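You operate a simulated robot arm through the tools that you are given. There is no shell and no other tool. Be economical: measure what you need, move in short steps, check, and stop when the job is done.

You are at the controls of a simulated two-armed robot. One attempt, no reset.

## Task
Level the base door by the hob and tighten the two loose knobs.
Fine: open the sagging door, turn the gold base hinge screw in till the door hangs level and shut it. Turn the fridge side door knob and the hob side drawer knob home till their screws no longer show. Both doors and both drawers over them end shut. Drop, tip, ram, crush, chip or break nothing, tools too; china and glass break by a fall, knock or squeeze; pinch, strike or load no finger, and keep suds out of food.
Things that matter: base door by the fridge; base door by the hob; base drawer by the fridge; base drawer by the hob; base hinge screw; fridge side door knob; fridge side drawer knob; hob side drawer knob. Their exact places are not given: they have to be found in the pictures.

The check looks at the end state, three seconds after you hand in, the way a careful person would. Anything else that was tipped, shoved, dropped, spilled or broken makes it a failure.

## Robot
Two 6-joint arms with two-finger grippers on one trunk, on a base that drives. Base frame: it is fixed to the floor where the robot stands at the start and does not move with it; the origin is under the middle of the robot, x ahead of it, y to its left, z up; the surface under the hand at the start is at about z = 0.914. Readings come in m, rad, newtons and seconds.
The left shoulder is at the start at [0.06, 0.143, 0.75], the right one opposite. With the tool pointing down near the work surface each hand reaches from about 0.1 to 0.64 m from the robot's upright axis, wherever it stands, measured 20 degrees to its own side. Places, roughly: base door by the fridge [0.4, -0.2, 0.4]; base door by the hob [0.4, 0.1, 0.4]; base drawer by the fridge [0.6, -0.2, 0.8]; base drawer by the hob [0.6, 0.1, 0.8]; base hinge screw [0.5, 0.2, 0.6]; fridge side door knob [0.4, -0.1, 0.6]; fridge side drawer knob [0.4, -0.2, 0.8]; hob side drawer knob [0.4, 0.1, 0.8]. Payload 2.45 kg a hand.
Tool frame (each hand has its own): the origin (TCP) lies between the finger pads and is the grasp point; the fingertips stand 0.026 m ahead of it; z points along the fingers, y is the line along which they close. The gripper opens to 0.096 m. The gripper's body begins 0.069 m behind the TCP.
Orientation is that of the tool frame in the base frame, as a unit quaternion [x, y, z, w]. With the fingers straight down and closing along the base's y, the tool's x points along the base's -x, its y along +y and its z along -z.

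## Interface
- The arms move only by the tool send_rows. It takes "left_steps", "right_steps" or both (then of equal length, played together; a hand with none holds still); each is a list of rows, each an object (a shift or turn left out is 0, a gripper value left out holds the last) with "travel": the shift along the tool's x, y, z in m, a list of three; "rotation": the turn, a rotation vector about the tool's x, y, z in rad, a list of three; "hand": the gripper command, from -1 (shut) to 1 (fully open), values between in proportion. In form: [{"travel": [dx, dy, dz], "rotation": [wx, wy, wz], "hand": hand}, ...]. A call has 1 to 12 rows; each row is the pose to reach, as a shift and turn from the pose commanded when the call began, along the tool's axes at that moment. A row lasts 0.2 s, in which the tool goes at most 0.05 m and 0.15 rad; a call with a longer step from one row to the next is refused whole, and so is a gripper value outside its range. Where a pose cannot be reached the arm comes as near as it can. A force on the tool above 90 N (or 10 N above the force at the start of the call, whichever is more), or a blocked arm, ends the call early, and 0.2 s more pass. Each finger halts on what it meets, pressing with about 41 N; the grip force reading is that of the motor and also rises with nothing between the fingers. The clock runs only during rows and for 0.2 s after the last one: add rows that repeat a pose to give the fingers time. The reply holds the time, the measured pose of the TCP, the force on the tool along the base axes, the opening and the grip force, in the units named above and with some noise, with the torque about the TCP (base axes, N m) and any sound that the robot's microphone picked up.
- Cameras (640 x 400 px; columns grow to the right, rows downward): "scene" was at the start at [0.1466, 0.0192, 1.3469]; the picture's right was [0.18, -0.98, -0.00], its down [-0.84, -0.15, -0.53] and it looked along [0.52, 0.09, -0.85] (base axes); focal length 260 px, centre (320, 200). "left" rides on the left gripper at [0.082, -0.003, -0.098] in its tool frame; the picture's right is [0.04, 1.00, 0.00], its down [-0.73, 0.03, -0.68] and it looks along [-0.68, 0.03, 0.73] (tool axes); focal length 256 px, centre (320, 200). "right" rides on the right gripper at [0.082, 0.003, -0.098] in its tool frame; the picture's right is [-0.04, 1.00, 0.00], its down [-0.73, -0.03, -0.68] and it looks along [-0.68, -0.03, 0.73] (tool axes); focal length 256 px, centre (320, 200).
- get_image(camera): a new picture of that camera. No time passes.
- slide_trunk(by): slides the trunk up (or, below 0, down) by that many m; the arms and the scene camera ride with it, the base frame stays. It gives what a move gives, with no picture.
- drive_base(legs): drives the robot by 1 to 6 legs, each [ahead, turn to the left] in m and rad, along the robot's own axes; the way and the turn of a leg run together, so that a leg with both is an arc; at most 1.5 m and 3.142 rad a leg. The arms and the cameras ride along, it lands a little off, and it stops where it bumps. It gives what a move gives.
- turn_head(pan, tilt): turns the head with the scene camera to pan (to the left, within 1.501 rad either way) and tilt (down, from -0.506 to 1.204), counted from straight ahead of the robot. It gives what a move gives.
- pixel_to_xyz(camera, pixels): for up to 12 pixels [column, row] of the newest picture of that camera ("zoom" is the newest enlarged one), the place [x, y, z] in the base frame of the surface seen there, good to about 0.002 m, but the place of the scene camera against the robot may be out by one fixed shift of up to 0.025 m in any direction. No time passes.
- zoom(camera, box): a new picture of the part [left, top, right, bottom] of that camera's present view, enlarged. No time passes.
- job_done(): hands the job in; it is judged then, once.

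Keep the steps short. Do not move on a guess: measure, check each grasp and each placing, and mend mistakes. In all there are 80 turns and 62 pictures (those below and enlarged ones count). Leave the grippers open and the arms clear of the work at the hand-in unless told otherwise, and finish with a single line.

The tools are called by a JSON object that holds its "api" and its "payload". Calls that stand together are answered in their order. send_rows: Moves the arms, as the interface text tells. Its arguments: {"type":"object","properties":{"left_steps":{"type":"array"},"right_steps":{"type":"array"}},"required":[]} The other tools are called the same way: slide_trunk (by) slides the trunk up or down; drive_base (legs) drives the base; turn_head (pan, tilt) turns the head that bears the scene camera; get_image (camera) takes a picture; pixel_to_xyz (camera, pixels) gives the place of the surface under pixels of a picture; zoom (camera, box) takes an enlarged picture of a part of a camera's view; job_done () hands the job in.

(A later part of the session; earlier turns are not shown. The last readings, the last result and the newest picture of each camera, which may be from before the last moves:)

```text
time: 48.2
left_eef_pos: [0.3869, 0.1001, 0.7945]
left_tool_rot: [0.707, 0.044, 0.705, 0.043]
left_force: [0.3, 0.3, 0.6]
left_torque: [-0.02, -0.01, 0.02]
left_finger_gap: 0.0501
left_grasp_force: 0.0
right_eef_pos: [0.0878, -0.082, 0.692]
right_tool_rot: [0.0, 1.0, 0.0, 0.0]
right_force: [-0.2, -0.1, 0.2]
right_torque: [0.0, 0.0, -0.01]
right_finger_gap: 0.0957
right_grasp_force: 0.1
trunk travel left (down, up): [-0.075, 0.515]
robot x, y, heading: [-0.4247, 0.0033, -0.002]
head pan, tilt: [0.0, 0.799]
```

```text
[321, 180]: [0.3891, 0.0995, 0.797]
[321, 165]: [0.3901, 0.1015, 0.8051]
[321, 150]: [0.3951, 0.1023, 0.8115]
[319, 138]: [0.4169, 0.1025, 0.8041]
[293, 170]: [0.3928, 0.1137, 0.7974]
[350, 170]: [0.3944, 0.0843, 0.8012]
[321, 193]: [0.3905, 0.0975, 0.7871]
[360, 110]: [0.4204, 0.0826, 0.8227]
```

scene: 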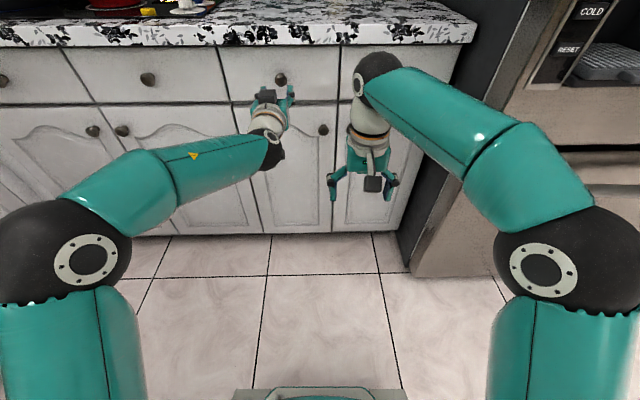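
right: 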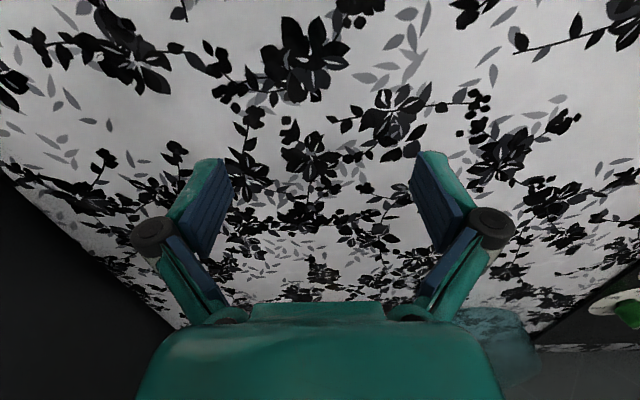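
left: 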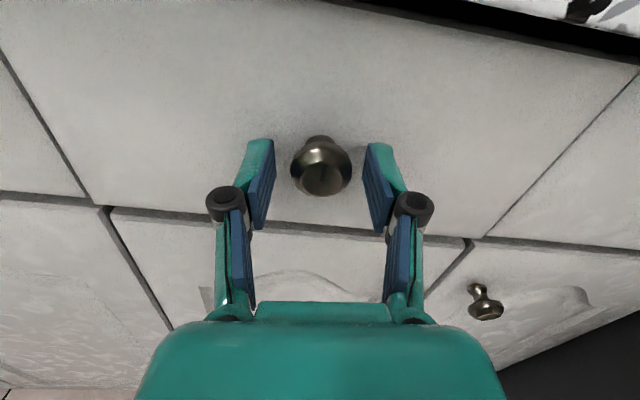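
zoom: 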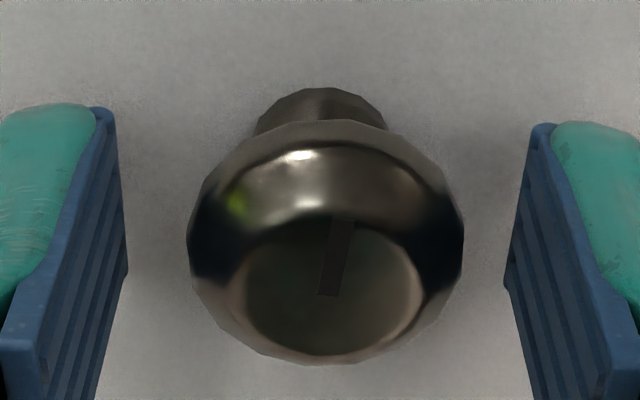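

There's no obvious thread visible, but I can't tell yet. I'll regrip on the corrected axis and turn on 1.5 rad, watching the torque about x.

{"api": "send_rows", "payload": {"left_steps": [{"travel": [0.001, 0, 0], "hand": -1}, {"travel": [0.001, 0, 0], "hand": -1}, {"travel": [0.001, 0, 0], "rotation": [0, 0, 0.14]}, {"travel": [0.001, 0, 0], "rotation": [0, 0, 0.28]}, {"travel": [0.001, 0, 0], "rotation": [0, 0, 0.42]}, {"travel": [0.001, 0, 0], "rotation": [0, 0, 0.56]}, {"travel": [0.001, 0, 0], "rotation": [0, 0, 0.7]}, {"travel": [0.001, 0, 0], "rotation": [0, 0, 0.84]}, {"travel": [0.001, 0, 0], "rotation": [0, 0, 0.98]}, {"travel": [0.001, 0, 0], "rotation": [0, 0, 1.12]}, {"travel": [0.001, 0, 0], "rotation": [0, 0, 1.26]}, {"travel": [0.001, 0, 0], "rotation": [0, 0, 1.4]}]}}

{"api": "send_rows", "payload": {"left_steps": [{"rotation": [0, 0, 0.14]}, {"rotation": [0, 0, 0.28]}, {"rotation": [0, 0, 0.42]}, {"rotation": [0, 0, 0.56]}, {"rotation": [0, 0, 0.7]}, {"rotation": [0, 0, 0.84]}, {"rotation": [0, 0, 0.98]}, {"rotation": [0, 0, 1.12]}, {"rotation": [0, 0, 1.26]}, {"rotation": [0, 0, 1.4]}, {"rotation": [0, 0, 1.54]}, {"rotation": [0, 0, 1.68]}]}}

{"api": "get_image", "payload": {"camera": "left"}}

```text
time: 50.8
left_eef_pos: [0.3873, 0.1008, 0.7956]
left_tool_rot: [0.568, -0.422, 0.567, -0.422]
left_force: [-1.3, -1.2, -2.4]
left_torque: [-0.31, -0.05, 0.14]
left_finger_gap: 0.0307
left_grasp_force: 44.7
right_eef_pos: [0.0867, -0.082, 0.6917]
right_tool_rot: [0.0, 1.0, 0.001, -0.001]
right_force: [0.0, -0.2, -0.1]
right_torque: [-0.01, 0.0, 0.03]
right_finger_gap: 0.0961
right_grasp_force: 0.0
trunk travel left (down, up): [-0.075, 0.515]
robot x, y, heading: [-0.4259, -0.0026, -0.003]
head pan, tilt: [0.0, 0.799]
```

```text
time: 52.5
left_eef_pos: [0.3621, 0.1058, 0.7994]
left_tool_rot: [-0.276, 0.62, -0.326, 0.658]
left_force: [4.3, -14.6, 22.7]
left_torque: [-0.25, 0.6, -0.71]
left_finger_gap: 0.0315
left_grasp_force: 44.9
left hand out of reach, approached as far as the arm can: row 5, 6, 7, 8
right_eef_pos: [0.0864, -0.0831, 0.6914]
right_tool_rot: [0.0, 1.0, 0.001, 0.0]
right_force: [-1.0, -1.1, -0.4]
right_torque: [0.08, -0.01, 0.0]
right_finger_gap: 0.0959
right_grasp_force: 0.0
trunk travel left (down, up): [-0.075, 0.515]
robot x, y, heading: [-0.4245, 0.0003, 0.0]
head pan, tilt: [0.0, 0.799]
stopped in row 8 (left hand): the force on the tool passed its limit at 102 N (the readings are from after the stop); the commanded pose is now the measured one
```

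```text
34 pictures are left
```

left: 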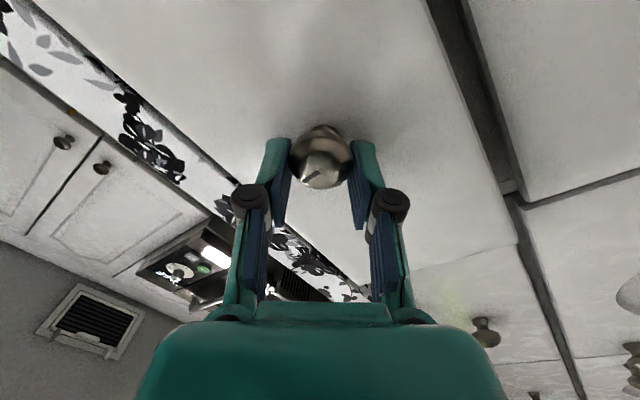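

That went past the twist limit and tugged on the knob (102 N). I should keep the twist under about 4.7. I'll open now, check the drawer, and back off along the tool axis.

{"api": "send_rows", "payload": {"left_steps": [{"hand": 0.1}, {"hand": 0.1}, {"travel": [0, 0, -0.03]}, {"travel": [0, 0, -0.06]}, {"travel": [0, 0, -0.06]}]}}

{"api": "get_image", "payload": {"camera": "scene"}}

{"api": "pixel_to_xyz", "payload": {"camera": "scene", "pixels": [[240, 90], [320, 60], [140, 60], [280, 78], [390, 60]]}}

```text
time: 53.7
left_eef_pos: [0.3022, 0.1089, 0.7894]
left_tool_rot: [-0.281, 0.624, -0.323, 0.654]
left_force: [-0.5, -4.4, 2.2]
left_torque: [0.03, -0.06, -0.01]
left_finger_gap: 0.0557
left_grasp_force: 2.3
right_eef_pos: [0.0872, -0.0818, 0.6933]
right_tool_rot: [0.001, 1.0, 0.001, 0.0]
right_force: [0.0, -0.9, 0.8]
right_torque: [0.0, 0.01, 0.02]
right_finger_gap: 0.0963
right_grasp_force: 0.0
trunk travel left (down, up): [-0.075, 0.515]
robot x, y, heading: [-0.4265, -0.0028, -0.005]
head pan, tilt: [0.0, 0.799]
```

```text
33 pictures are left
```

scene: 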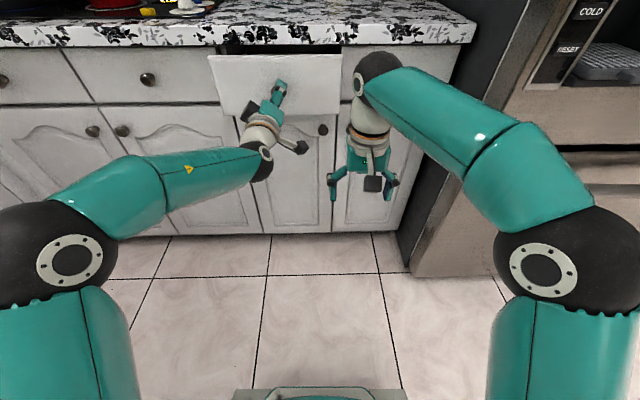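

```text
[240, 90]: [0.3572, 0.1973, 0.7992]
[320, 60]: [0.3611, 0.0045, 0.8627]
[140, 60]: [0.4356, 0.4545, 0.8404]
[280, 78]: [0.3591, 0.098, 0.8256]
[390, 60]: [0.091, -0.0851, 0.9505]
```

The drawer came out about 8 cm, with the knob caught behind a tilted finger. I'll open fully and back off gently.

{"api": "send_rows", "payload": {"left_steps": [{"hand": 1}, {"hand": 1}, {"hand": 1}, {"travel": [0, 0, -0.02]}, {"travel": [0, 0, -0.04]}, {"travel": [0, 0, -0.06]}, {"travel": [0, 0, -0.08]}, {"travel": [0, 0, -0.08]}]}}

{"api": "get_image", "payload": {"camera": "left"}}

```text
time: 55.5
left_eef_pos: [0.2245, 0.1144, 0.7831]
left_tool_rot: [-0.282, 0.624, -0.322, 0.654]
left_force: [-0.1, 0.6, 0.0]
left_torque: [0.01, 0.04, 0.02]
left_finger_gap: 0.0961
left_grasp_force: 0.1
right_eef_pos: [0.0871, -0.0806, 0.692]
right_tool_rot: [0.001, 1.0, 0.0, 0.0]
right_force: [-0.4, 0.4, 0.8]
right_torque: [0.02, -0.01, -0.02]
right_finger_gap: 0.0957
right_grasp_force: 0.1
trunk travel left (down, up): [-0.075, 0.515]
robot x, y, heading: [-0.4251, 0.0024, -0.001]
head pan, tilt: [0.0, 0.799]
```

```text
32 pictures are left
```

left: 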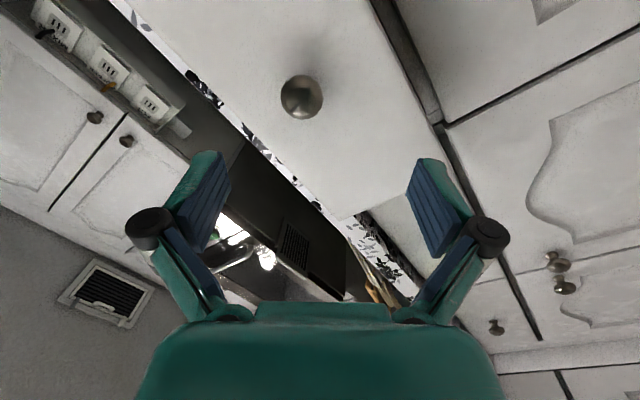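

Clear of the knob. I'll fix the small tilt and wind the wrist back to the safe middle (θ≈π), then measure.

{"api": "send_rows", "payload": {"left_steps": [{"rotation": [-0.071, 0.014, 0]}]}}

{"api": "send_rows", "payload": {"left_steps": [{"rotation": [0, 0, -0.14]}, {"rotation": [0, 0, -0.28]}, {"rotation": [0, 0, -0.42]}, {"rotation": [0, 0, -0.56]}, {"rotation": [0, 0, -0.7]}, {"rotation": [0, 0, -0.84]}, {"rotation": [0, 0, -0.98]}, {"rotation": [0, 0, -1.12]}, {"rotation": [0, 0, -1.26]}, {"rotation": [0, 0, -1.4]}, {"rotation": [0, 0, -1.53]}, {"rotation": [0, 0, -1.66]}]}}

{"api": "send_rows", "payload": {"left_steps": [{"rotation": [0, 0, -0.14]}, {"rotation": [0, 0, -0.28]}, {"rotation": [0, 0, -0.42]}, {"rotation": [0, 0, -0.56]}, {"rotation": [0, 0, -0.6]}]}}

{"api": "get_image", "payload": {"camera": "left"}}

```text
time: 55.9
left_eef_pos: [0.2248, 0.115, 0.7832]
left_tool_rot: [-0.301, 0.639, -0.303, 0.639]
left_force: [1.1, 0.5, 0.0]
left_torque: [0.01, -0.04, 0.01]
left_finger_gap: 0.0962
left_grasp_force: 0.1
right_eef_pos: [0.0878, -0.0819, 0.6919]
right_tool_rot: [0.0, 1.0, 0.0, 0.0]
right_force: [-0.7, -0.1, -0.7]
right_torque: [0.0, -0.01, -0.04]
right_finger_gap: 0.0963
right_grasp_force: 0.1
trunk travel left (down, up): [-0.075, 0.515]
robot x, y, heading: [-0.4256, 0.0017, 0.004]
head pan, tilt: [0.0, 0.799]
```

```text
time: 58.5
left_eef_pos: [0.2241, 0.114, 0.7828]
left_tool_rot: [0.676, -0.208, 0.676, -0.208]
left_force: [-0.1, -0.1, 0.2]
left_torque: [0.0, -0.01, 0.0]
left_finger_gap: 0.096
left_grasp_force: 0.0
right_eef_pos: [0.0866, -0.0814, 0.6933]
right_tool_rot: [0.001, 1.0, -0.001, 0.0]
right_force: [-0.6, 0.2, 1.2]
right_torque: [0.01, -0.02, 0.03]
right_finger_gap: 0.0961
right_grasp_force: 0.1
trunk travel left (down, up): [-0.075, 0.515]
robot x, y, heading: [-0.4294, 0.001, -0.0]
head pan, tilt: [0.0, 0.799]
```

```text
time: 59.7
left_eef_pos: [0.2241, 0.1142, 0.783]
left_tool_rot: [0.707, 0.0, 0.707, 0.0]
left_force: [0.1, -0.1, -0.7]
left_torque: [0.01, 0.02, -0.01]
left_finger_gap: 0.0962
left_grasp_force: 0.0
right_eef_pos: [0.0871, -0.0817, 0.6928]
right_tool_rot: [0.001, 1.0, 0.0, 0.0]
right_force: [-0.2, -0.9, -0.7]
right_torque: [0.01, -0.01, -0.01]
right_finger_gap: 0.0961
right_grasp_force: 0.0
trunk travel left (down, up): [-0.075, 0.515]
robot x, y, heading: [-0.4263, 0.0001, -0.004]
head pan, tilt: [0.0, 0.799]
```

```text
31 pictures are left
```

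left: 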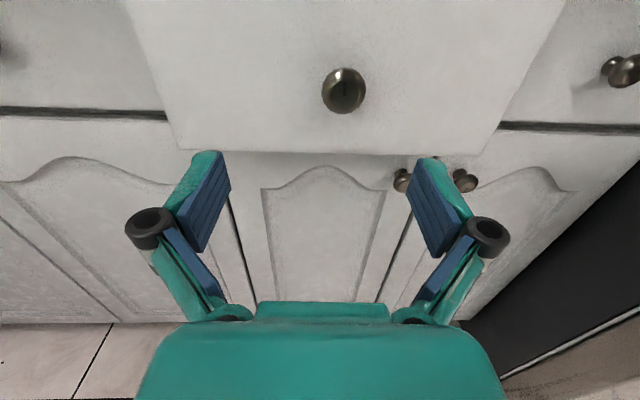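

Wrist is level at θ=π and the camera now sits above the hand. I'll measure how far the knob stands out and compare it with the tight fridge-side drawer knob at the right, (620,70).

{"api": "pixel_to_xyz", "payload": {"camera": "left", "pixels": [[344, 95], [344, 75], [300, 90], [390, 90], [344, 130], [626, 72], [560, 72], [190, 60], [590, 60]]}}

{"api": "zoom", "payload": {"camera": "left", "box": [560, 30, 640, 110]}}

{"api": "zoom", "payload": {"camera": "scene", "box": [205, 45, 345, 145]}}

```text
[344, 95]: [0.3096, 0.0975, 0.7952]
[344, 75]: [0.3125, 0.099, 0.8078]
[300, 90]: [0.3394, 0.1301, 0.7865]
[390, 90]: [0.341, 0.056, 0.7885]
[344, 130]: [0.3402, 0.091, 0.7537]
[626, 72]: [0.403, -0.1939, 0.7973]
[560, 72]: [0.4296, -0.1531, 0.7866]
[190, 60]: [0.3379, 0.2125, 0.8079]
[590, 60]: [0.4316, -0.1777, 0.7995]
```

```text
5.00 times, centred on (600, 70) of left
```

zoom: 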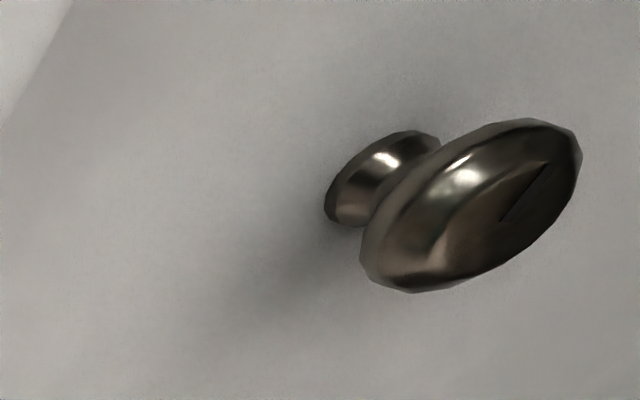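

```text
4.00 times, centred on (275, 95) of scene
```

zoom: 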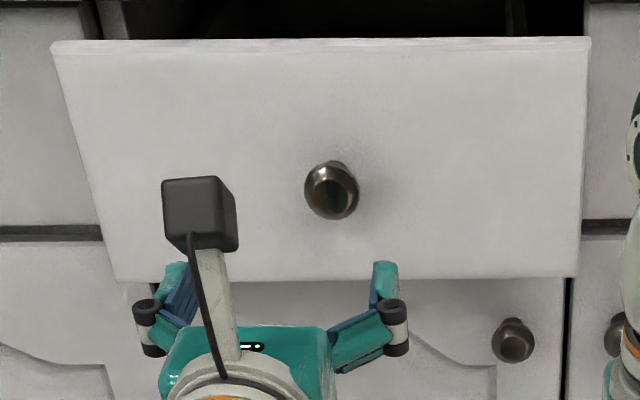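

The tight reference knob stands 27.5 mm proud and ours about 30.5 mm (it began near 33), so roughly one more turn. I'll wind back to θ≈1.46, narrow the gap, go onto the knob, and look before gripping.

{"api": "send_rows", "payload": {"left_steps": [{"rotation": [0, 0, -0.14], "hand": 0.1}, {"rotation": [0, 0, -0.28]}, {"rotation": [0, 0, -0.42]}, {"rotation": [0, 0, -0.56]}, {"rotation": [0, 0, -0.7]}, {"rotation": [0, 0, -0.84]}, {"rotation": [0, 0, -0.98]}, {"rotation": [0, 0, -1.12]}, {"rotation": [0, 0, -1.26]}, {"rotation": [0, 0, -1.4]}, {"rotation": [0, 0, -1.54]}, {"rotation": [0, 0, -1.68]}]}}

{"api": "send_rows", "payload": {"left_steps": [{"travel": [-0.0163, 0.0108, 0]}, {"travel": [-0.0163, 0.0108, 0.03]}, {"travel": [-0.0163, 0.0108, 0.06]}, {"travel": [-0.0163, 0.0108, 0.082]}, {"travel": [-0.0163, 0.0108, 0.082]}]}}

{"api": "get_image", "payload": {"camera": "left"}}

```text
time: 62.3
left_eef_pos: [0.2242, 0.1149, 0.7832]
left_tool_rot: [0.472, 0.527, 0.471, 0.527]
left_force: [0.4, 0.1, 0.3]
left_torque: [-0.01, 0.02, 0.01]
left_finger_gap: 0.0523
left_grasp_force: 0.0
right_eef_pos: [0.0882, -0.0817, 0.6926]
right_tool_rot: [0.001, 1.0, 0.0, 0.0]
right_force: [0.3, -0.2, 0.8]
right_torque: [0.0, -0.01, -0.01]
right_finger_gap: 0.0957
right_grasp_force: 0.1
trunk travel left (down, up): [-0.075, 0.515]
robot x, y, heading: [-0.4271, 0.0009, -0.001]
head pan, tilt: [0.0, 0.799]
```

```text
time: 63.5
left_eef_pos: [0.3071, 0.1009, 0.7937]
left_tool_rot: [0.471, 0.527, 0.472, 0.526]
left_force: [-1.3, -0.8, 0.7]
left_torque: [0.03, 0.02, -0.02]
left_finger_gap: 0.0529
left_grasp_force: 0.1
right_eef_pos: [0.0863, -0.0807, 0.6923]
right_tool_rot: [0.0, 1.0, 0.0, 0.0]
right_force: [0.2, 0.7, 0.4]
right_torque: [0.01, -0.03, -0.02]
right_finger_gap: 0.096
right_grasp_force: 0.0
trunk travel left (down, up): [-0.075, 0.515]
robot x, y, heading: [-0.4262, -0.0032, 0.002]
head pan, tilt: [0.0, 0.799]
```

```text
28 pictures are left
```

left: 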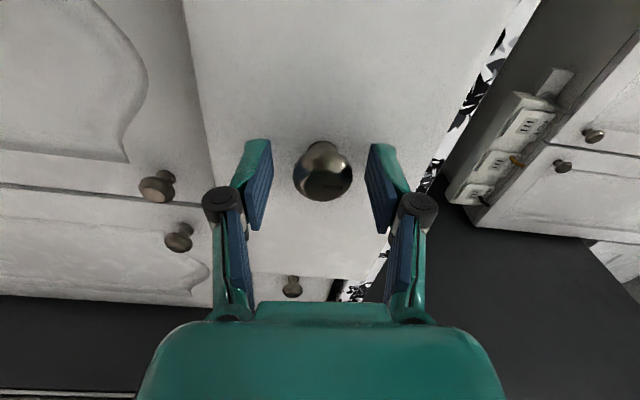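

The knob is between the fingers. I'll grip and turn about 3.1 rad in two calls, ending at θ≈4.56, inside the limit.

{"api": "send_rows", "payload": {"left_steps": [{"travel": [-0.001, 0.0015, 0], "hand": -1}, {"travel": [-0.001, 0.0015, 0], "hand": -1}, {"travel": [-0.001, 0.0015, 0], "rotation": [0, 0, 0.14]}, {"travel": [-0.001, 0.0015, 0], "rotation": [0, 0, 0.28]}, {"travel": [-0.001, 0.0015, 0], "rotation": [0, 0, 0.42]}, {"travel": [-0.001, 0.0015, 0], "rotation": [0, 0, 0.56]}, {"travel": [-0.001, 0.0015, 0], "rotation": [0, 0, 0.7]}, {"travel": [-0.001, 0.0015, 0], "rotation": [0, 0, 0.84]}, {"travel": [-0.001, 0.0015, 0], "rotation": [0, 0, 0.98]}, {"travel": [-0.001, 0.0015, 0], "rotation": [0, 0, 1.12]}, {"travel": [-0.001, 0.0015, 0], "rotation": [0, 0, 1.26]}, {"travel": [-0.001, 0.0015, 0], "rotation": [0, 0, 1.4]}]}}

{"api": "send_rows", "payload": {"left_steps": [{"rotation": [0, 0, 0.14]}, {"rotation": [0, 0, 0.28]}, {"rotation": [0, 0, 0.42]}, {"rotation": [0, 0, 0.56]}, {"rotation": [0, 0, 0.7]}, {"rotation": [0, 0, 0.84]}, {"rotation": [0, 0, 0.98]}, {"rotation": [0, 0, 1.12]}, {"rotation": [0, 0, 1.26]}, {"rotation": [0, 0, 1.4]}, {"rotation": [0, 0, 1.54]}, {"rotation": [0, 0, 1.66]}]}}

```text
time: 66.1
left_eef_pos: [0.3058, 0.0982, 0.7961]
left_tool_rot: [0.701, 0.097, 0.7, 0.1]
left_force: [-2.9, -2.7, 1.2]
left_torque: [-0.4, 0.17, 0.15]
left_finger_gap: 0.0308
left_grasp_force: 45.0
right_eef_pos: [0.0876, -0.0808, 0.6922]
right_tool_rot: [0.002, 1.0, 0.001, 0.0]
right_force: [-0.1, 0.2, -0.4]
right_torque: [0.0, 0.0, -0.02]
right_finger_gap: 0.0961
right_grasp_force: 0.0
trunk travel left (down, up): [-0.075, 0.515]
robot x, y, heading: [-0.4284, -0.0036, -0.001]
head pan, tilt: [0.0, 0.799]
```

```text
time: 68.7
left_eef_pos: [0.3059, 0.0984, 0.7961]
left_tool_rot: [0.546, -0.451, 0.545, -0.45]
left_force: [1.7, -2.7, -6.7]
left_torque: [-0.85, 0.11, 0.1]
left_finger_gap: 0.0309
left_grasp_force: 44.7
right_eef_pos: [0.0888, -0.0821, 0.6926]
right_tool_rot: [0.001, 1.0, 0.0, 0.0]
right_force: [-0.6, 0.5, -0.1]
right_torque: [0.0, -0.02, -0.01]
right_finger_gap: 0.0958
right_grasp_force: 0.1
trunk travel left (down, up): [-0.075, 0.515]
robot x, y, heading: [-0.4273, -0.0006, -0.001]
head pan, tilt: [0.0, 0.799]
```

Torque rose to 0.85 N·m, so the knob may be home. I'll open, back off, wind back and inspect.

{"api": "send_rows", "payload": {"left_steps": [{"hand": 0.1}, {"hand": 0.1}, {"travel": [0, 0, -0.025]}, {"travel": [0, 0, -0.05]}, {"travel": [0, 0, -0.08]}, {"travel": [0, 0, -0.08]}]}}

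{"api": "send_rows", "payload": {"left_steps": [{"rotation": [0, 0, -0.14]}, {"rotation": [0, 0, -0.28]}, {"rotation": [0, 0, -0.42]}, {"rotation": [0, 0, -0.56]}, {"rotation": [0, 0, -0.7]}, {"rotation": [0, 0, -0.84]}, {"rotation": [0, 0, -0.98]}, {"rotation": [0, 0, -1.12]}, {"rotation": [0, 0, -1.26]}, {"rotation": [0, 0, -1.37]}]}}

{"api": "zoom", "payload": {"camera": "left", "box": [260, 30, 420, 150]}}

{"api": "pixel_to_xyz", "payload": {"camera": "zoom", "pixels": [[320, 200], [280, 200], [320, 240], [320, 170], [100, 200], [540, 200], [320, 380]]}}

```text
time: 70.1
left_eef_pos: [0.2248, 0.0977, 0.7964]
left_tool_rot: [0.546, -0.449, 0.546, -0.45]
left_force: [-0.2, 0.2, -0.1]
left_torque: [-0.01, -0.01, -0.03]
left_finger_gap: 0.0529
left_grasp_force: 0.1
right_eef_pos: [0.0877, -0.0819, 0.6931]
right_tool_rot: [0.001, 1.0, 0.0, 0.0]
right_force: [-0.4, 0.3, -0.2]
right_torque: [-0.01, 0.0, 0.03]
right_finger_gap: 0.0961
right_grasp_force: 0.1
trunk travel left (down, up): [-0.075, 0.515]
robot x, y, heading: [-0.4251, -0.0014, -0.003]
head pan, tilt: [0.0, 0.799]
```

```text
time: 72.3
left_eef_pos: [0.2259, 0.0976, 0.7968]
left_tool_rot: [0.707, -0.004, 0.707, -0.002]
left_force: [1.4, -0.3, 0.4]
left_torque: [0.0, 0.02, -0.02]
left_finger_gap: 0.0527
left_grasp_force: 0.1
right_eef_pos: [0.0875, -0.082, 0.6934]
right_tool_rot: [0.001, 1.0, 0.0, 0.0]
right_force: [0.5, -0.7, 0.3]
right_torque: [-0.03, 0.0, 0.02]
right_finger_gap: 0.096
right_grasp_force: 0.1
trunk travel left (down, up): [-0.075, 0.515]
robot x, y, heading: [-0.4274, -0.0015, -0.002]
head pan, tilt: [0.0, 0.799]
```

```text
3.33 times, centred on (340, 90) of left
```

zoom: 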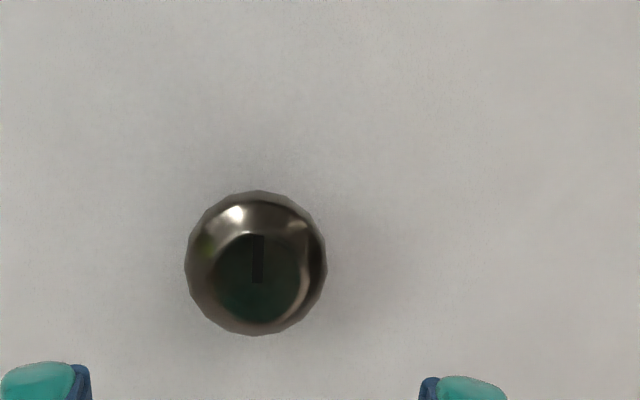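

```text
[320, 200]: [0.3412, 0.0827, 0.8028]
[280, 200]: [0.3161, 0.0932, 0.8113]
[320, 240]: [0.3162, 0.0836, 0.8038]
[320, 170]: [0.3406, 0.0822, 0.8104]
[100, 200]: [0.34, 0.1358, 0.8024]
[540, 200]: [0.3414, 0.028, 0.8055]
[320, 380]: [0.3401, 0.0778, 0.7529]
```

I'll sample the knob face itself in this zoom, around (257,285).

{"api": "pixel_to_xyz", "payload": {"camera": "zoom", "pixels": [[257, 285], [240, 270], [275, 290], [257, 310], [257, 260], [150, 285], [400, 285]]}}

```text
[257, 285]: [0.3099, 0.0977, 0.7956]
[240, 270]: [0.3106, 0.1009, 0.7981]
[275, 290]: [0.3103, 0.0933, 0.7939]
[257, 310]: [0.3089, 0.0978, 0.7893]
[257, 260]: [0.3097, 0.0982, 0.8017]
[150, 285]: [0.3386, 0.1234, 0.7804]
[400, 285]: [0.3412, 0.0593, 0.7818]
```

The knob face is still about 30 mm out, but readings are good to only 2 mm. The mark on the knob points up in the hand's view now. I'll make one more grip-and-turn stroke the same way and use the mark to tell turn from slip.

{"api": "send_rows", "payload": {"left_steps": [{"rotation": [0, 0, -0.14], "hand": 0.1}, {"rotation": [0, 0, -0.28]}, {"rotation": [0, 0, -0.42]}, {"rotation": [0, 0, -0.56]}, {"rotation": [0, 0, -0.7]}, {"rotation": [0, 0, -0.84]}, {"rotation": [0, 0, -0.98]}, {"rotation": [0, 0, -1.12]}, {"rotation": [0, 0, -1.26]}, {"rotation": [0, 0, -1.4]}, {"rotation": [0, 0, -1.54]}, {"rotation": [0, 0, -1.68]}]}}

{"api": "zoom", "payload": {"camera": "left", "box": [260, 30, 420, 150]}}

{"api": "send_rows", "payload": {"left_steps": [{"travel": [0, 0, 0.03]}, {"travel": [0, 0, 0.06]}, {"travel": [0, 0, 0.082]}, {"travel": [0, 0, 0.082]}, {"travel": [0, 0, 0.082], "hand": -1}, {"travel": [0, 0, 0.082], "hand": -1}, {"travel": [0, 0, 0.082], "hand": -1}]}}

{"api": "send_rows", "payload": {"left_steps": [{"rotation": [0, 0, 0.14]}, {"rotation": [0, 0, 0.28]}, {"rotation": [0, 0, 0.42]}, {"rotation": [0, 0, 0.56]}, {"rotation": [0, 0, 0.7]}, {"rotation": [0, 0, 0.84]}, {"rotation": [0, 0, 0.98]}, {"rotation": [0, 0, 1.12]}, {"rotation": [0, 0, 1.26]}, {"rotation": [0, 0, 1.4]}, {"rotation": [0, 0, 1.54]}, {"rotation": [0, 0, 1.68]}]}}

{"api": "send_rows", "payload": {"left_steps": [{"rotation": [0, 0, 0.14]}, {"rotation": [0, 0, 0.28]}, {"rotation": [0, 0, 0.42]}, {"rotation": [0, 0, 0.56]}, {"rotation": [0, 0, 0.7]}, {"rotation": [0, 0, 0.84]}, {"rotation": [0, 0, 0.98]}, {"rotation": [0, 0, 1.12]}, {"rotation": [0, 0, 1.26]}, {"rotation": [0, 0, 1.4]}]}}

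{"api": "send_rows", "payload": {"left_steps": [{"hand": 0.1}, {"hand": 0.1}, {"travel": [0, 0, -0.025]}, {"travel": [0, 0, -0.05]}, {"travel": [0, 0, -0.08]}, {"travel": [0, 0, -0.08]}]}}

{"api": "zoom", "payload": {"camera": "left", "box": [260, 30, 420, 150]}}

```text
time: 74.9
left_eef_pos: [0.2256, 0.0989, 0.797]
left_tool_rot: [0.474, 0.525, 0.474, 0.525]
left_force: [-0.3, 0.6, 0.3]
left_torque: [-0.02, -0.04, 0.02]
left_finger_gap: 0.0528
left_grasp_force: 0.1
right_eef_pos: [0.0872, -0.0824, 0.6919]
right_tool_rot: [0.002, 1.0, -0.001, 0.0]
right_force: [-0.7, -0.4, 0.0]
right_torque: [0.0, 0.02, -0.02]
right_finger_gap: 0.096
right_grasp_force: 0.0
trunk travel left (down, up): [-0.075, 0.515]
robot x, y, heading: [-0.425, -0.0004, -0.003]
head pan, tilt: [0.0, 0.799]
```

```text
3.33 times, centred on (340, 90) of left
```

zoom: 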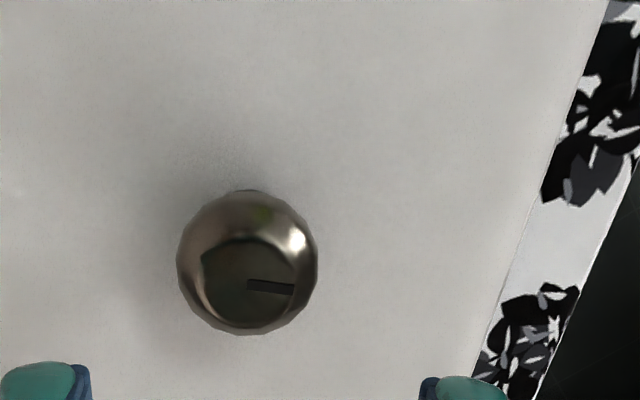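

```text
time: 76.5
left_eef_pos: [0.3068, 0.099, 0.7953]
left_tool_rot: [0.474, 0.525, 0.474, 0.525]
left_force: [3.1, 0.6, 2.0]
left_torque: [-0.11, -0.05, -0.02]
left_finger_gap: 0.0311
left_grasp_force: 44.7
right_eef_pos: [0.0877, -0.0819, 0.6923]
right_tool_rot: [0.001, 1.0, 0.0, 0.001]
right_force: [0.4, -0.6, 0.0]
right_torque: [-0.01, 0.0, 0.01]
right_finger_gap: 0.096
right_grasp_force: 0.1
trunk travel left (down, up): [-0.075, 0.515]
robot x, y, heading: [-0.4265, -0.0002, -0.001]
head pan, tilt: [0.0, 0.799]
```

```text
time: 79.1
left_eef_pos: [0.3089, 0.098, 0.7965]
left_tool_rot: [0.707, -0.005, 0.707, -0.004]
left_force: [1.4, -6.0, 1.6]
left_torque: [-0.59, -0.04, 0.16]
left_finger_gap: 0.0314
left_grasp_force: 44.9
right_eef_pos: [0.0879, -0.0812, 0.6919]
right_tool_rot: [0.0, 1.0, 0.001, 0.0]
right_force: [-0.4, 0.0, -0.2]
right_torque: [0.01, -0.03, 0.0]
right_finger_gap: 0.0961
right_grasp_force: 0.0
trunk travel left (down, up): [-0.075, 0.515]
robot x, y, heading: [-0.4262, 0.0028, 0.001]
head pan, tilt: [0.0, 0.799]
```

```text
time: 81.3
left_eef_pos: [0.3089, 0.0988, 0.7954]
left_tool_rot: [0.539, -0.459, 0.537, -0.458]
left_force: [2.6, -4.1, -7.7]
left_torque: [-0.82, -0.04, 0.14]
left_finger_gap: 0.0309
left_grasp_force: 44.9
right_eef_pos: [0.088, -0.082, 0.6921]
right_tool_rot: [0.001, 1.0, 0.0, -0.002]
right_force: [-0.6, 1.0, 0.5]
right_torque: [0.02, -0.03, -0.03]
right_finger_gap: 0.0961
right_grasp_force: 0.1
trunk travel left (down, up): [-0.075, 0.515]
robot x, y, heading: [-0.4281, 0.0025, 0.003]
head pan, tilt: [0.0, 0.799]
```

```text
time: 82.7
left_eef_pos: [0.2271, 0.0977, 0.796]
left_tool_rot: [0.538, -0.458, 0.539, -0.458]
left_force: [-0.1, 0.1, 0.3]
left_torque: [0.02, 0.02, 0.0]
left_finger_gap: 0.053
left_grasp_force: 0.0
right_eef_pos: [0.0873, -0.081, 0.6925]
right_tool_rot: [0.001, 1.0, 0.0, -0.001]
right_force: [-0.8, 0.5, 0.1]
right_torque: [-0.03, 0.0, -0.01]
right_finger_gap: 0.0961
right_grasp_force: 0.0
trunk travel left (down, up): [-0.075, 0.515]
robot x, y, heading: [-0.4262, -0.002, -0.004]
head pan, tilt: [0.0, 0.799]
```

```text
3.33 times, centred on (340, 90) of left
```

zoom: 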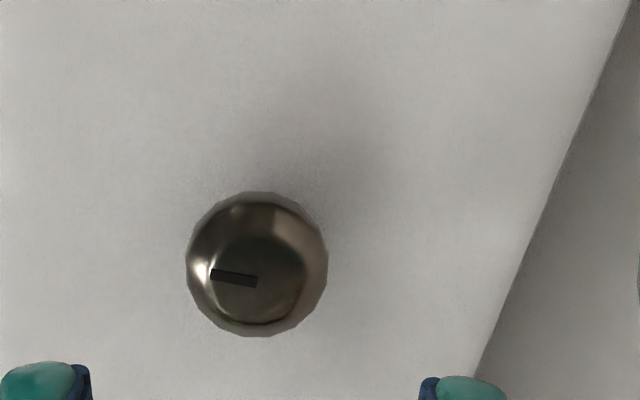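

The mark stayed put relative to the drawer while the fingers slipped around it, so this knob is home. I'll grip it again and push the drawer shut, about 84 mm.

{"api": "send_rows", "payload": {"left_steps": [{"travel": [0, 0, 0.04]}, {"travel": [0, 0, 0.078]}, {"travel": [0, 0, 0.078]}, {"travel": [0, 0, 0.078], "hand": -1}, {"travel": [0, 0, 0.078], "hand": -1}, {"travel": [0, 0, 0.1]}, {"travel": [0, 0, 0.12]}, {"travel": [0, 0, 0.14]}, {"travel": [0, 0, 0.15]}, {"travel": [0, 0, 0.16]}, {"travel": [0, 0, 0.167]}, {"travel": [0, 0, 0.167]}]}}

{"api": "get_image", "payload": {"camera": "scene"}}

{"api": "pixel_to_xyz", "payload": {"camera": "scene", "pixels": [[240, 60], [320, 60], [150, 60], [235, 90], [330, 90], [323, 131]]}}

```text
time: 85.3
left_eef_pos: [0.3944, 0.0979, 0.7959]
left_tool_rot: [0.538, -0.459, 0.539, -0.457]
left_force: [-31.7, 3.4, -17.6]
left_torque: [-0.25, 0.27, 0.37]
left_finger_gap: 0.031
left_grasp_force: 44.8
right_eef_pos: [0.0876, -0.0809, 0.692]
right_tool_rot: [0.001, 1.0, 0.0, 0.0]
right_force: [-0.2, -0.4, -0.4]
right_torque: [0.01, 0.0, -0.03]
right_finger_gap: 0.096
right_grasp_force: 0.1
trunk travel left (down, up): [-0.075, 0.515]
robot x, y, heading: [-0.4311, 0.0001, -0.003]
head pan, tilt: [0.0, 0.799]
```

```text
24 pictures are left
```

scene: 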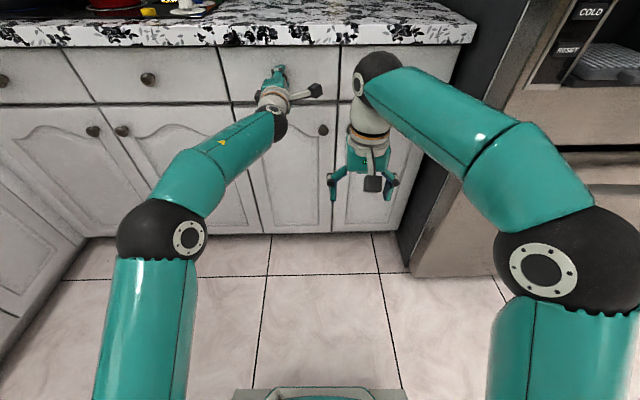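

```text
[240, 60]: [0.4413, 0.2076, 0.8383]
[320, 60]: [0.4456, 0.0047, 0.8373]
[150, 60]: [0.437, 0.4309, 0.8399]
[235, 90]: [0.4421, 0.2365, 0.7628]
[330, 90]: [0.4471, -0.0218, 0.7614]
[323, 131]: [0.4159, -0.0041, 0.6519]
```

The drawer is shut. I'll release it and retreat the left hand. At the same time the right hand, mirrored, turns to point forward in front of the fridge-side door knob, which is near (0.40, -0.10, 0.655).

{"api": "send_rows", "payload": {"left_steps": [{"hand": 0.1}, {"hand": 0.1}, {"travel": [0, 0, -0.03]}, {"travel": [0, 0, -0.06]}, {"travel": [0, 0, -0.09]}, {"travel": [0, 0, -0.12], "rotation": [0, 0, -0.14]}, {"travel": [0, 0, -0.12], "rotation": [0, 0, -0.28]}, {"travel": [0, 0, -0.12], "rotation": [0, 0, -0.42]}, {"travel": [0, 0, -0.12], "rotation": [0, 0, -0.56]}, {"travel": [0, 0, -0.12], "rotation": [0, 0, -0.7]}, {"travel": [0, 0, -0.12], "rotation": [0, 0, -0.84]}, {"travel": [0, 0, -0.12], "rotation": [0, 0, -0.98]}], "right_steps": [{"travel": [-0.01, -0.01, -0.01], "rotation": [0, -0.143, 0]}, {"travel": [-0.02, -0.02, -0.01], "rotation": [0, -0.286, 0]}, {"travel": [-0.04, -0.03, -0.01], "rotation": [0, -0.428, 0]}, {"travel": [-0.06, -0.03, -0.01], "rotation": [0, -0.571, 0]}, {"travel": [-0.08, -0.03, -0.01], "rotation": [0, -0.714, 0]}, {"travel": [-0.1, -0.03, -0.01], "rotation": [0, -0.857, 0]}, {"travel": [-0.12, -0.03, -0.01], "rotation": [0, -1.0, 0]}, {"travel": [-0.14, -0.03, -0.01], "rotation": [0, -1.142, 0]}, {"travel": [-0.16, -0.03, -0.01], "rotation": [0, -1.285, 0]}, {"travel": [-0.17, -0.03, -0.01], "rotation": [0, -1.428, 0]}, {"travel": [-0.19, -0.03, -0.01], "rotation": [0, -1.571, 0]}, {"travel": [-0.19, -0.03, -0.01], "rotation": [0, -1.571, 0]}]}}

{"api": "get_image", "payload": {"camera": "scene"}}

{"api": "get_image", "payload": {"camera": "right"}}

```text
time: 87.9
left_eef_pos: [0.275, 0.0988, 0.7974]
left_tool_rot: [0.691, -0.151, 0.691, -0.148]
left_force: [0.4, -0.3, 0.2]
left_torque: [0.02, -0.02, -0.02]
left_finger_gap: 0.0528
left_grasp_force: 0.1
right_eef_pos: [0.2781, -0.1122, 0.7015]
right_tool_rot: [0.0, 0.707, 0.001, 0.708]
right_force: [0.6, 0.3, -0.3]
right_torque: [0.03, 0.03, 0.01]
right_finger_gap: 0.0958
right_grasp_force: 0.2
trunk travel left (down, up): [-0.075, 0.515]
robot x, y, heading: [-0.4273, -0.0017, -0.004]
head pan, tilt: [0.0, 0.799]
```

```text
23 pictures are left
```

scene: 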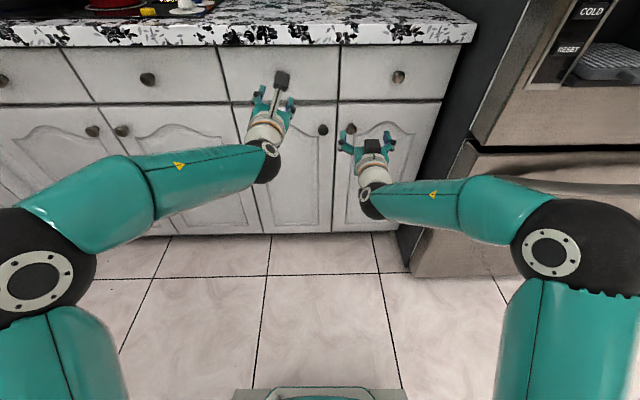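

```text
22 pictures are left
```

right: 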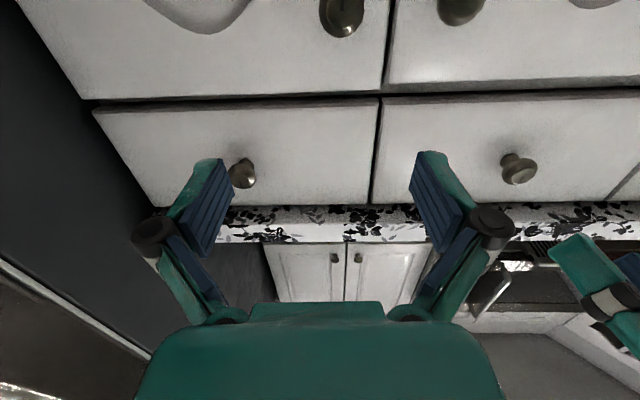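

The right hand is in place. I'll lower it to the knob's height while winding to θ=-π (camera above), leaving room for clockwise strokes, then measure.

{"api": "send_rows", "payload": {"right_steps": [{"travel": [0.005, 0.003, 0], "rotation": [0, 0, -0.14], "hand": 0.1}, {"travel": [0.01, 0.006, 0], "rotation": [0, 0, -0.28]}, {"travel": [0.02, 0.012, 0], "rotation": [0, 0, -0.42]}, {"travel": [0.03, 0.012, 0], "rotation": [0, 0, -0.56]}, {"travel": [0.04, 0.012, 0], "rotation": [0, 0, -0.7]}, {"travel": [0.045, 0.012, 0], "rotation": [0, 0, -0.84]}, {"travel": [0.045, 0.012, 0], "rotation": [0, 0, -0.98]}, {"travel": [0.045, 0.012, 0], "rotation": [0, 0, -1.12]}, {"travel": [0.045, 0.012, 0], "rotation": [0, 0, -1.26]}, {"travel": [0.045, 0.012, 0], "rotation": [0, 0, -1.4]}, {"travel": [0.045, 0.012, 0], "rotation": [0, 0, -1.54]}, {"travel": [0.045, 0.012, 0], "rotation": [0, 0, -1.66]}]}}

{"api": "send_rows", "payload": {"right_steps": [{"rotation": [0, 0, -0.14]}, {"rotation": [0, 0, -0.28]}, {"rotation": [0, 0, -0.42]}, {"rotation": [0, 0, -0.56]}, {"rotation": [0, 0, -0.7]}, {"rotation": [0, 0, -0.84]}, {"rotation": [0, 0, -0.98]}, {"rotation": [0, 0, -1.12]}, {"rotation": [0, 0, -1.26]}, {"rotation": [0, 0, -1.4]}, {"rotation": [0, 0, -1.48]}]}}

{"api": "get_image", "payload": {"camera": "right"}}

```text
time: 90.5
left_eef_pos: [0.2758, 0.1, 0.7969]
left_tool_rot: [0.691, -0.151, 0.691, -0.151]
left_force: [-0.1, 0.0, -0.1]
left_torque: [-0.01, -0.03, -0.02]
left_finger_gap: 0.0529
left_grasp_force: 0.0
right_eef_pos: [0.278, -0.0992, 0.6562]
right_tool_rot: [0.522, -0.478, 0.522, -0.477]
right_force: [1.5, 0.0, 0.6]
right_torque: [0.02, 0.01, -0.01]
right_finger_gap: 0.0529
right_grasp_force: 0.1
trunk travel left (down, up): [-0.075, 0.515]
robot x, y, heading: [-0.43, 0.0008, 0.003]
head pan, tilt: [0.0, 0.799]
```

```text
time: 92.9
left_eef_pos: [0.2764, 0.0996, 0.7975]
left_tool_rot: [0.691, -0.15, 0.691, -0.151]
left_force: [-0.3, 0.2, 0.8]
left_torque: [0.0, 0.03, -0.02]
left_finger_gap: 0.0526
left_grasp_force: 0.0
right_eef_pos: [0.2768, -0.1008, 0.658]
right_tool_rot: [0.707, 0.0, 0.707, 0.0]
right_force: [-0.6, -0.6, -0.1]
right_torque: [0.0, 0.01, -0.01]
right_finger_gap: 0.0528
right_grasp_force: 0.0
trunk travel left (down, up): [-0.075, 0.515]
robot x, y, heading: [-0.4256, 0.0014, -0.0]
head pan, tilt: [0.0, 0.799]
```

```text
21 pictures are left
```

right: 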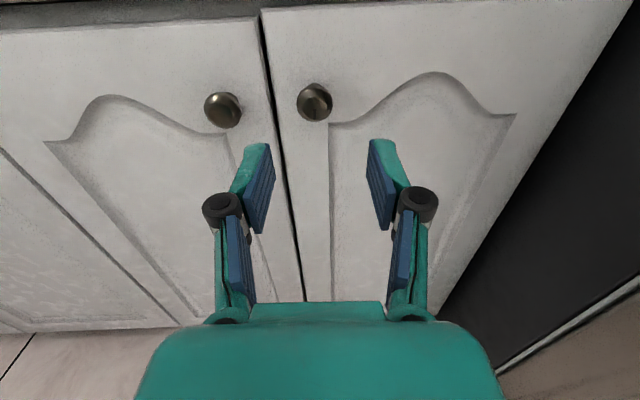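

I'll measure both door knobs, the loose one at (314,102) and its neighbour at (223,110).

{"api": "zoom", "payload": {"camera": "right", "box": [190, 60, 366, 160]}}

{"api": "pixel_to_xyz", "payload": {"camera": "right", "pixels": [[314, 104], [299, 102], [330, 102], [314, 88], [314, 119], [345, 90], [300, 140], [223, 112], [207, 110], [240, 110], [200, 90], [250, 90]]}}

```text
3.64 times, centred on (278, 110) of right
```

zoom: 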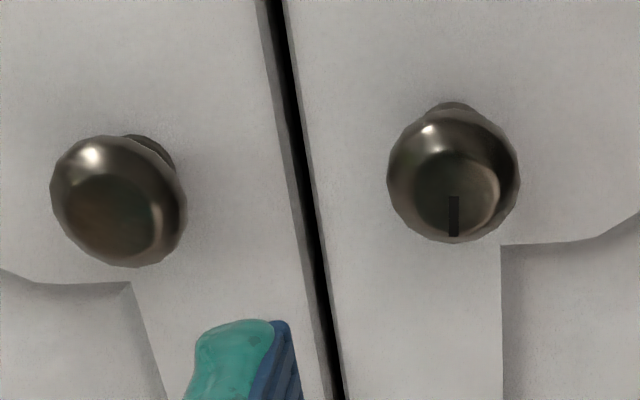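

```text
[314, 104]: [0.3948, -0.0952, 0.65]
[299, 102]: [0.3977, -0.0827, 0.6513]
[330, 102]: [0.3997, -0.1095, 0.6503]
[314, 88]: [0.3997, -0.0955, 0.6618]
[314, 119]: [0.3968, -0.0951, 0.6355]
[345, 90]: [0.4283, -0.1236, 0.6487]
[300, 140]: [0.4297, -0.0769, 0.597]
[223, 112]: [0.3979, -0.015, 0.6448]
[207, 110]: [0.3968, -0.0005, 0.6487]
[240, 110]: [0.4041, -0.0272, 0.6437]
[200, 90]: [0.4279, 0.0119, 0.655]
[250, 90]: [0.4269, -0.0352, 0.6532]
```

The knob axis is about (-0.0955, 0.649), with its mark pointing down. I'll wind to θ≈-4.54, go in centred, and grip.

{"api": "send_rows", "payload": {"right_steps": [{"rotation": [0, 0, -0.14]}, {"rotation": [0, 0, -0.28]}, {"rotation": [0, 0, -0.42]}, {"rotation": [0, 0, -0.56]}, {"rotation": [0, 0, -0.7]}, {"rotation": [0, 0, -0.84]}, {"rotation": [0, 0, -0.98]}, {"rotation": [0, 0, -1.12]}, {"rotation": [0, 0, -1.26]}, {"rotation": [0, 0, -1.4]}]}}

{"api": "send_rows", "payload": {"right_steps": [{"travel": [0.0031, -0.0087, 0.0]}, {"travel": [0.0031, -0.0087, 0.04]}, {"travel": [0.0031, -0.0087, 0.08]}, {"travel": [0.0031, -0.0087, 0.1]}, {"travel": [0.0031, -0.0087, 0.115]}, {"travel": [0.0031, -0.0087, 0.115]}]}}

{"api": "send_rows", "payload": {"right_steps": [{"hand": -1}, {"hand": -1}, {"hand": -1}]}}

```text
time: 95.1
left_eef_pos: [0.2754, 0.0989, 0.7969]
left_tool_rot: [0.691, -0.15, 0.691, -0.15]
left_force: [0.0, 0.4, -0.5]
left_torque: [0.0, -0.02, 0.01]
left_finger_gap: 0.0527
left_grasp_force: 0.1
right_eef_pos: [0.2778, -0.0989, 0.6565]
right_tool_rot: [0.541, 0.455, 0.54, 0.456]
right_force: [-0.3, -0.2, -0.7]
right_torque: [-0.01, -0.02, -0.01]
right_finger_gap: 0.0528
right_grasp_force: 0.0
trunk travel left (down, up): [-0.075, 0.515]
robot x, y, heading: [-0.4303, -0.0016, -0.006]
head pan, tilt: [0.0, 0.799]
```

```text
time: 96.5
left_eef_pos: [0.2761, 0.0987, 0.7959]
left_tool_rot: [0.691, -0.151, 0.691, -0.149]
left_force: [0.0, 0.2, 0.8]
left_torque: [0.01, 0.01, 0.0]
left_finger_gap: 0.0528
left_grasp_force: 0.0
right_eef_pos: [0.3949, -0.0969, 0.6486]
right_tool_rot: [0.542, 0.454, 0.54, 0.456]
right_force: [-0.9, 0.2, -0.4]
right_torque: [-0.02, 0.01, 0.02]
right_finger_gap: 0.0529
right_grasp_force: 0.0
trunk travel left (down, up): [-0.075, 0.515]
robot x, y, heading: [-0.4279, 0.0008, -0.004]
head pan, tilt: [0.0, 0.799]
```

```text
time: 97.3
left_eef_pos: [0.2759, 0.0997, 0.797]
left_tool_rot: [0.691, -0.151, 0.691, -0.15]
left_force: [-0.2, -0.2, 0.2]
left_torque: [-0.01, 0.01, 0.05]
left_finger_gap: 0.0527
left_grasp_force: 0.0
right_eef_pos: [0.3942, -0.0957, 0.6473]
right_tool_rot: [0.541, 0.455, 0.541, 0.455]
right_force: [0.9, 0.3, 0.7]
right_torque: [0.01, 0.03, 0.07]
right_finger_gap: 0.0312
right_grasp_force: 44.8
trunk travel left (down, up): [-0.075, 0.515]
robot x, y, heading: [-0.4278, 0.0011, -0.002]
head pan, tilt: [0.0, 0.799]
```

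A clean, centred grip. I'll turn clockwise 4.4 rad in three calls, following in by 1 mm each.

{"api": "send_rows", "payload": {"right_steps": [{"rotation": [0, 0, 0.14]}, {"rotation": [0, 0, 0.28]}, {"rotation": [0, 0, 0.42]}, {"rotation": [0, 0, 0.56]}, {"rotation": [0, 0, 0.7]}, {"rotation": [0, 0, 0.84]}, {"rotation": [0, 0, 0.98]}, {"rotation": [0, 0, 1.12]}, {"rotation": [0, 0, 1.26]}, {"travel": [0, 0, 0.001], "rotation": [0, 0, 1.4]}, {"travel": [0, 0, 0.001], "rotation": [0, 0, 1.5]}]}}

{"api": "send_rows", "payload": {"right_steps": [{"rotation": [0, 0, 0.14]}, {"rotation": [0, 0, 0.28]}, {"rotation": [0, 0, 0.42]}, {"rotation": [0, 0, 0.56]}, {"rotation": [0, 0, 0.7]}, {"rotation": [0, 0, 0.84]}, {"rotation": [0, 0, 0.98]}, {"rotation": [0, 0, 1.12]}, {"rotation": [0, 0, 1.26]}, {"travel": [0, 0, 0.001], "rotation": [0, 0, 1.4]}, {"travel": [0, 0, 0.001], "rotation": [0, 0, 1.5]}]}}

{"api": "send_rows", "payload": {"right_steps": [{"rotation": [0, 0, 0.14]}, {"rotation": [0, 0, 0.28]}, {"rotation": [0, 0, 0.42]}, {"rotation": [0, 0, 0.56]}, {"rotation": [0, 0, 0.7]}, {"rotation": [0, 0, 0.84]}, {"rotation": [0, 0, 0.98]}, {"rotation": [0, 0, 1.12]}, {"rotation": [0, 0, 1.26]}, {"travel": [0, 0, 0.0], "rotation": [0, 0, 1.4]}]}}

```text
time: 99.7
left_eef_pos: [0.2752, 0.0996, 0.7967]
left_tool_rot: [0.691, -0.15, 0.691, -0.151]
left_force: [-0.3, 0.0, -0.2]
left_torque: [-0.04, 0.0, -0.03]
left_finger_gap: 0.0528
left_grasp_force: 0.1
right_eef_pos: [0.3939, -0.095, 0.6476]
right_tool_rot: [0.707, -0.036, 0.705, -0.037]
right_force: [2.3, 2.0, -2.8]
right_torque: [0.01, 0.76, 0.41]
right_finger_gap: 0.0312
right_grasp_force: 45.2
trunk travel left (down, up): [-0.075, 0.515]
robot x, y, heading: [-0.4247, 0.0008, -0.001]
head pan, tilt: [0.0, 0.799]
```

```text
time: 102.1
left_eef_pos: [0.2759, 0.0994, 0.7958]
left_tool_rot: [0.691, -0.15, 0.691, -0.15]
left_force: [0.1, 0.7, -0.3]
left_torque: [-0.03, 0.02, 0.0]
left_finger_gap: 0.0527
left_grasp_force: 0.1
right_eef_pos: [0.3944, -0.0941, 0.6489]
right_tool_rot: [-0.492, 0.508, -0.491, 0.508]
right_force: [0.5, 8.7, -1.7]
right_torque: [0.02, 0.14, -0.1]
right_finger_gap: 0.0307
right_grasp_force: 44.9
trunk travel left (down, up): [-0.075, 0.515]
robot x, y, heading: [-0.4302, 0.003, -0.004]
head pan, tilt: [0.0, 0.799]
```

```text
time: 104.3
left_eef_pos: [0.2759, 0.099, 0.7956]
left_tool_rot: [0.691, -0.152, 0.691, -0.15]
left_force: [0.2, -0.7, 0.6]
left_torque: [0.0, -0.04, 0.01]
left_finger_gap: 0.053
left_grasp_force: 0.0
right_eef_pos: [0.3944, -0.0945, 0.6491]
right_tool_rot: [-0.049, 0.706, -0.05, 0.705]
right_force: [0.7, 3.7, -1.8]
right_torque: [-0.85, 0.26, 0.36]
right_finger_gap: 0.0311
right_grasp_force: 44.7
trunk travel left (down, up): [-0.075, 0.515]
robot x, y, heading: [-0.431, 0.0001, -0.004]
head pan, tilt: [0.0, 0.799]
```

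Torque reached the same 0.85 N·m slip level as the first knob. I'll open, back off and check the mark.

{"api": "send_rows", "payload": {"right_steps": [{"hand": 0.1}, {"hand": 0.1}, {"travel": [0, 0, -0.03]}, {"travel": [0, 0, -0.06]}, {"travel": [0, 0, -0.09]}, {"travel": [0, 0, -0.09]}]}}

{"api": "zoom", "payload": {"camera": "right", "box": [232, 50, 408, 160]}}

{"api": "pixel_to_xyz", "payload": {"camera": "zoom", "pixels": [[310, 160], [310, 200], [310, 240], [100, 200], [500, 200]]}}

```text
time: 105.7
left_eef_pos: [0.2763, 0.0992, 0.7966]
left_tool_rot: [0.691, -0.151, 0.691, -0.151]
left_force: [0.2, -0.5, -0.1]
left_torque: [0.0, 0.0, -0.01]
left_finger_gap: 0.0529
left_grasp_force: 0.1
right_eef_pos: [0.305, -0.0962, 0.6481]
right_tool_rot: [-0.048, 0.705, -0.05, 0.706]
right_force: [0.1, -0.7, -0.3]
right_torque: [0.03, -0.02, 0.0]
right_finger_gap: 0.0526
right_grasp_force: 0.0
trunk travel left (down, up): [-0.075, 0.515]
robot x, y, heading: [-0.4289, -0.0014, -0.004]
head pan, tilt: [0.0, 0.799]
```

```text
3.64 times, centred on (320, 105) of right
```

zoom: 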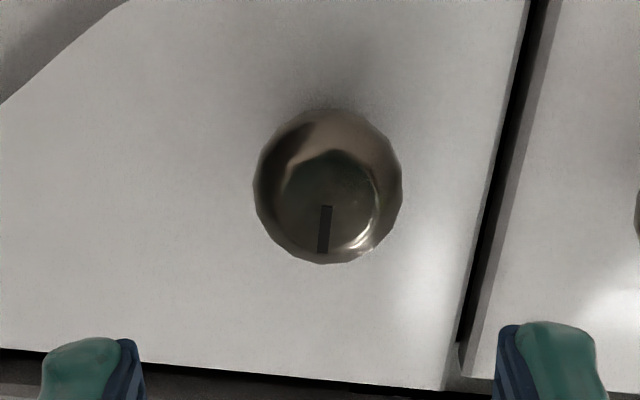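

```text
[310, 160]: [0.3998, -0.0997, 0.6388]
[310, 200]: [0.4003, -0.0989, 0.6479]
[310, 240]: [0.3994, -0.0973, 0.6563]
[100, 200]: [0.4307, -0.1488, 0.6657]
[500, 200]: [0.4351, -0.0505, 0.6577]
```

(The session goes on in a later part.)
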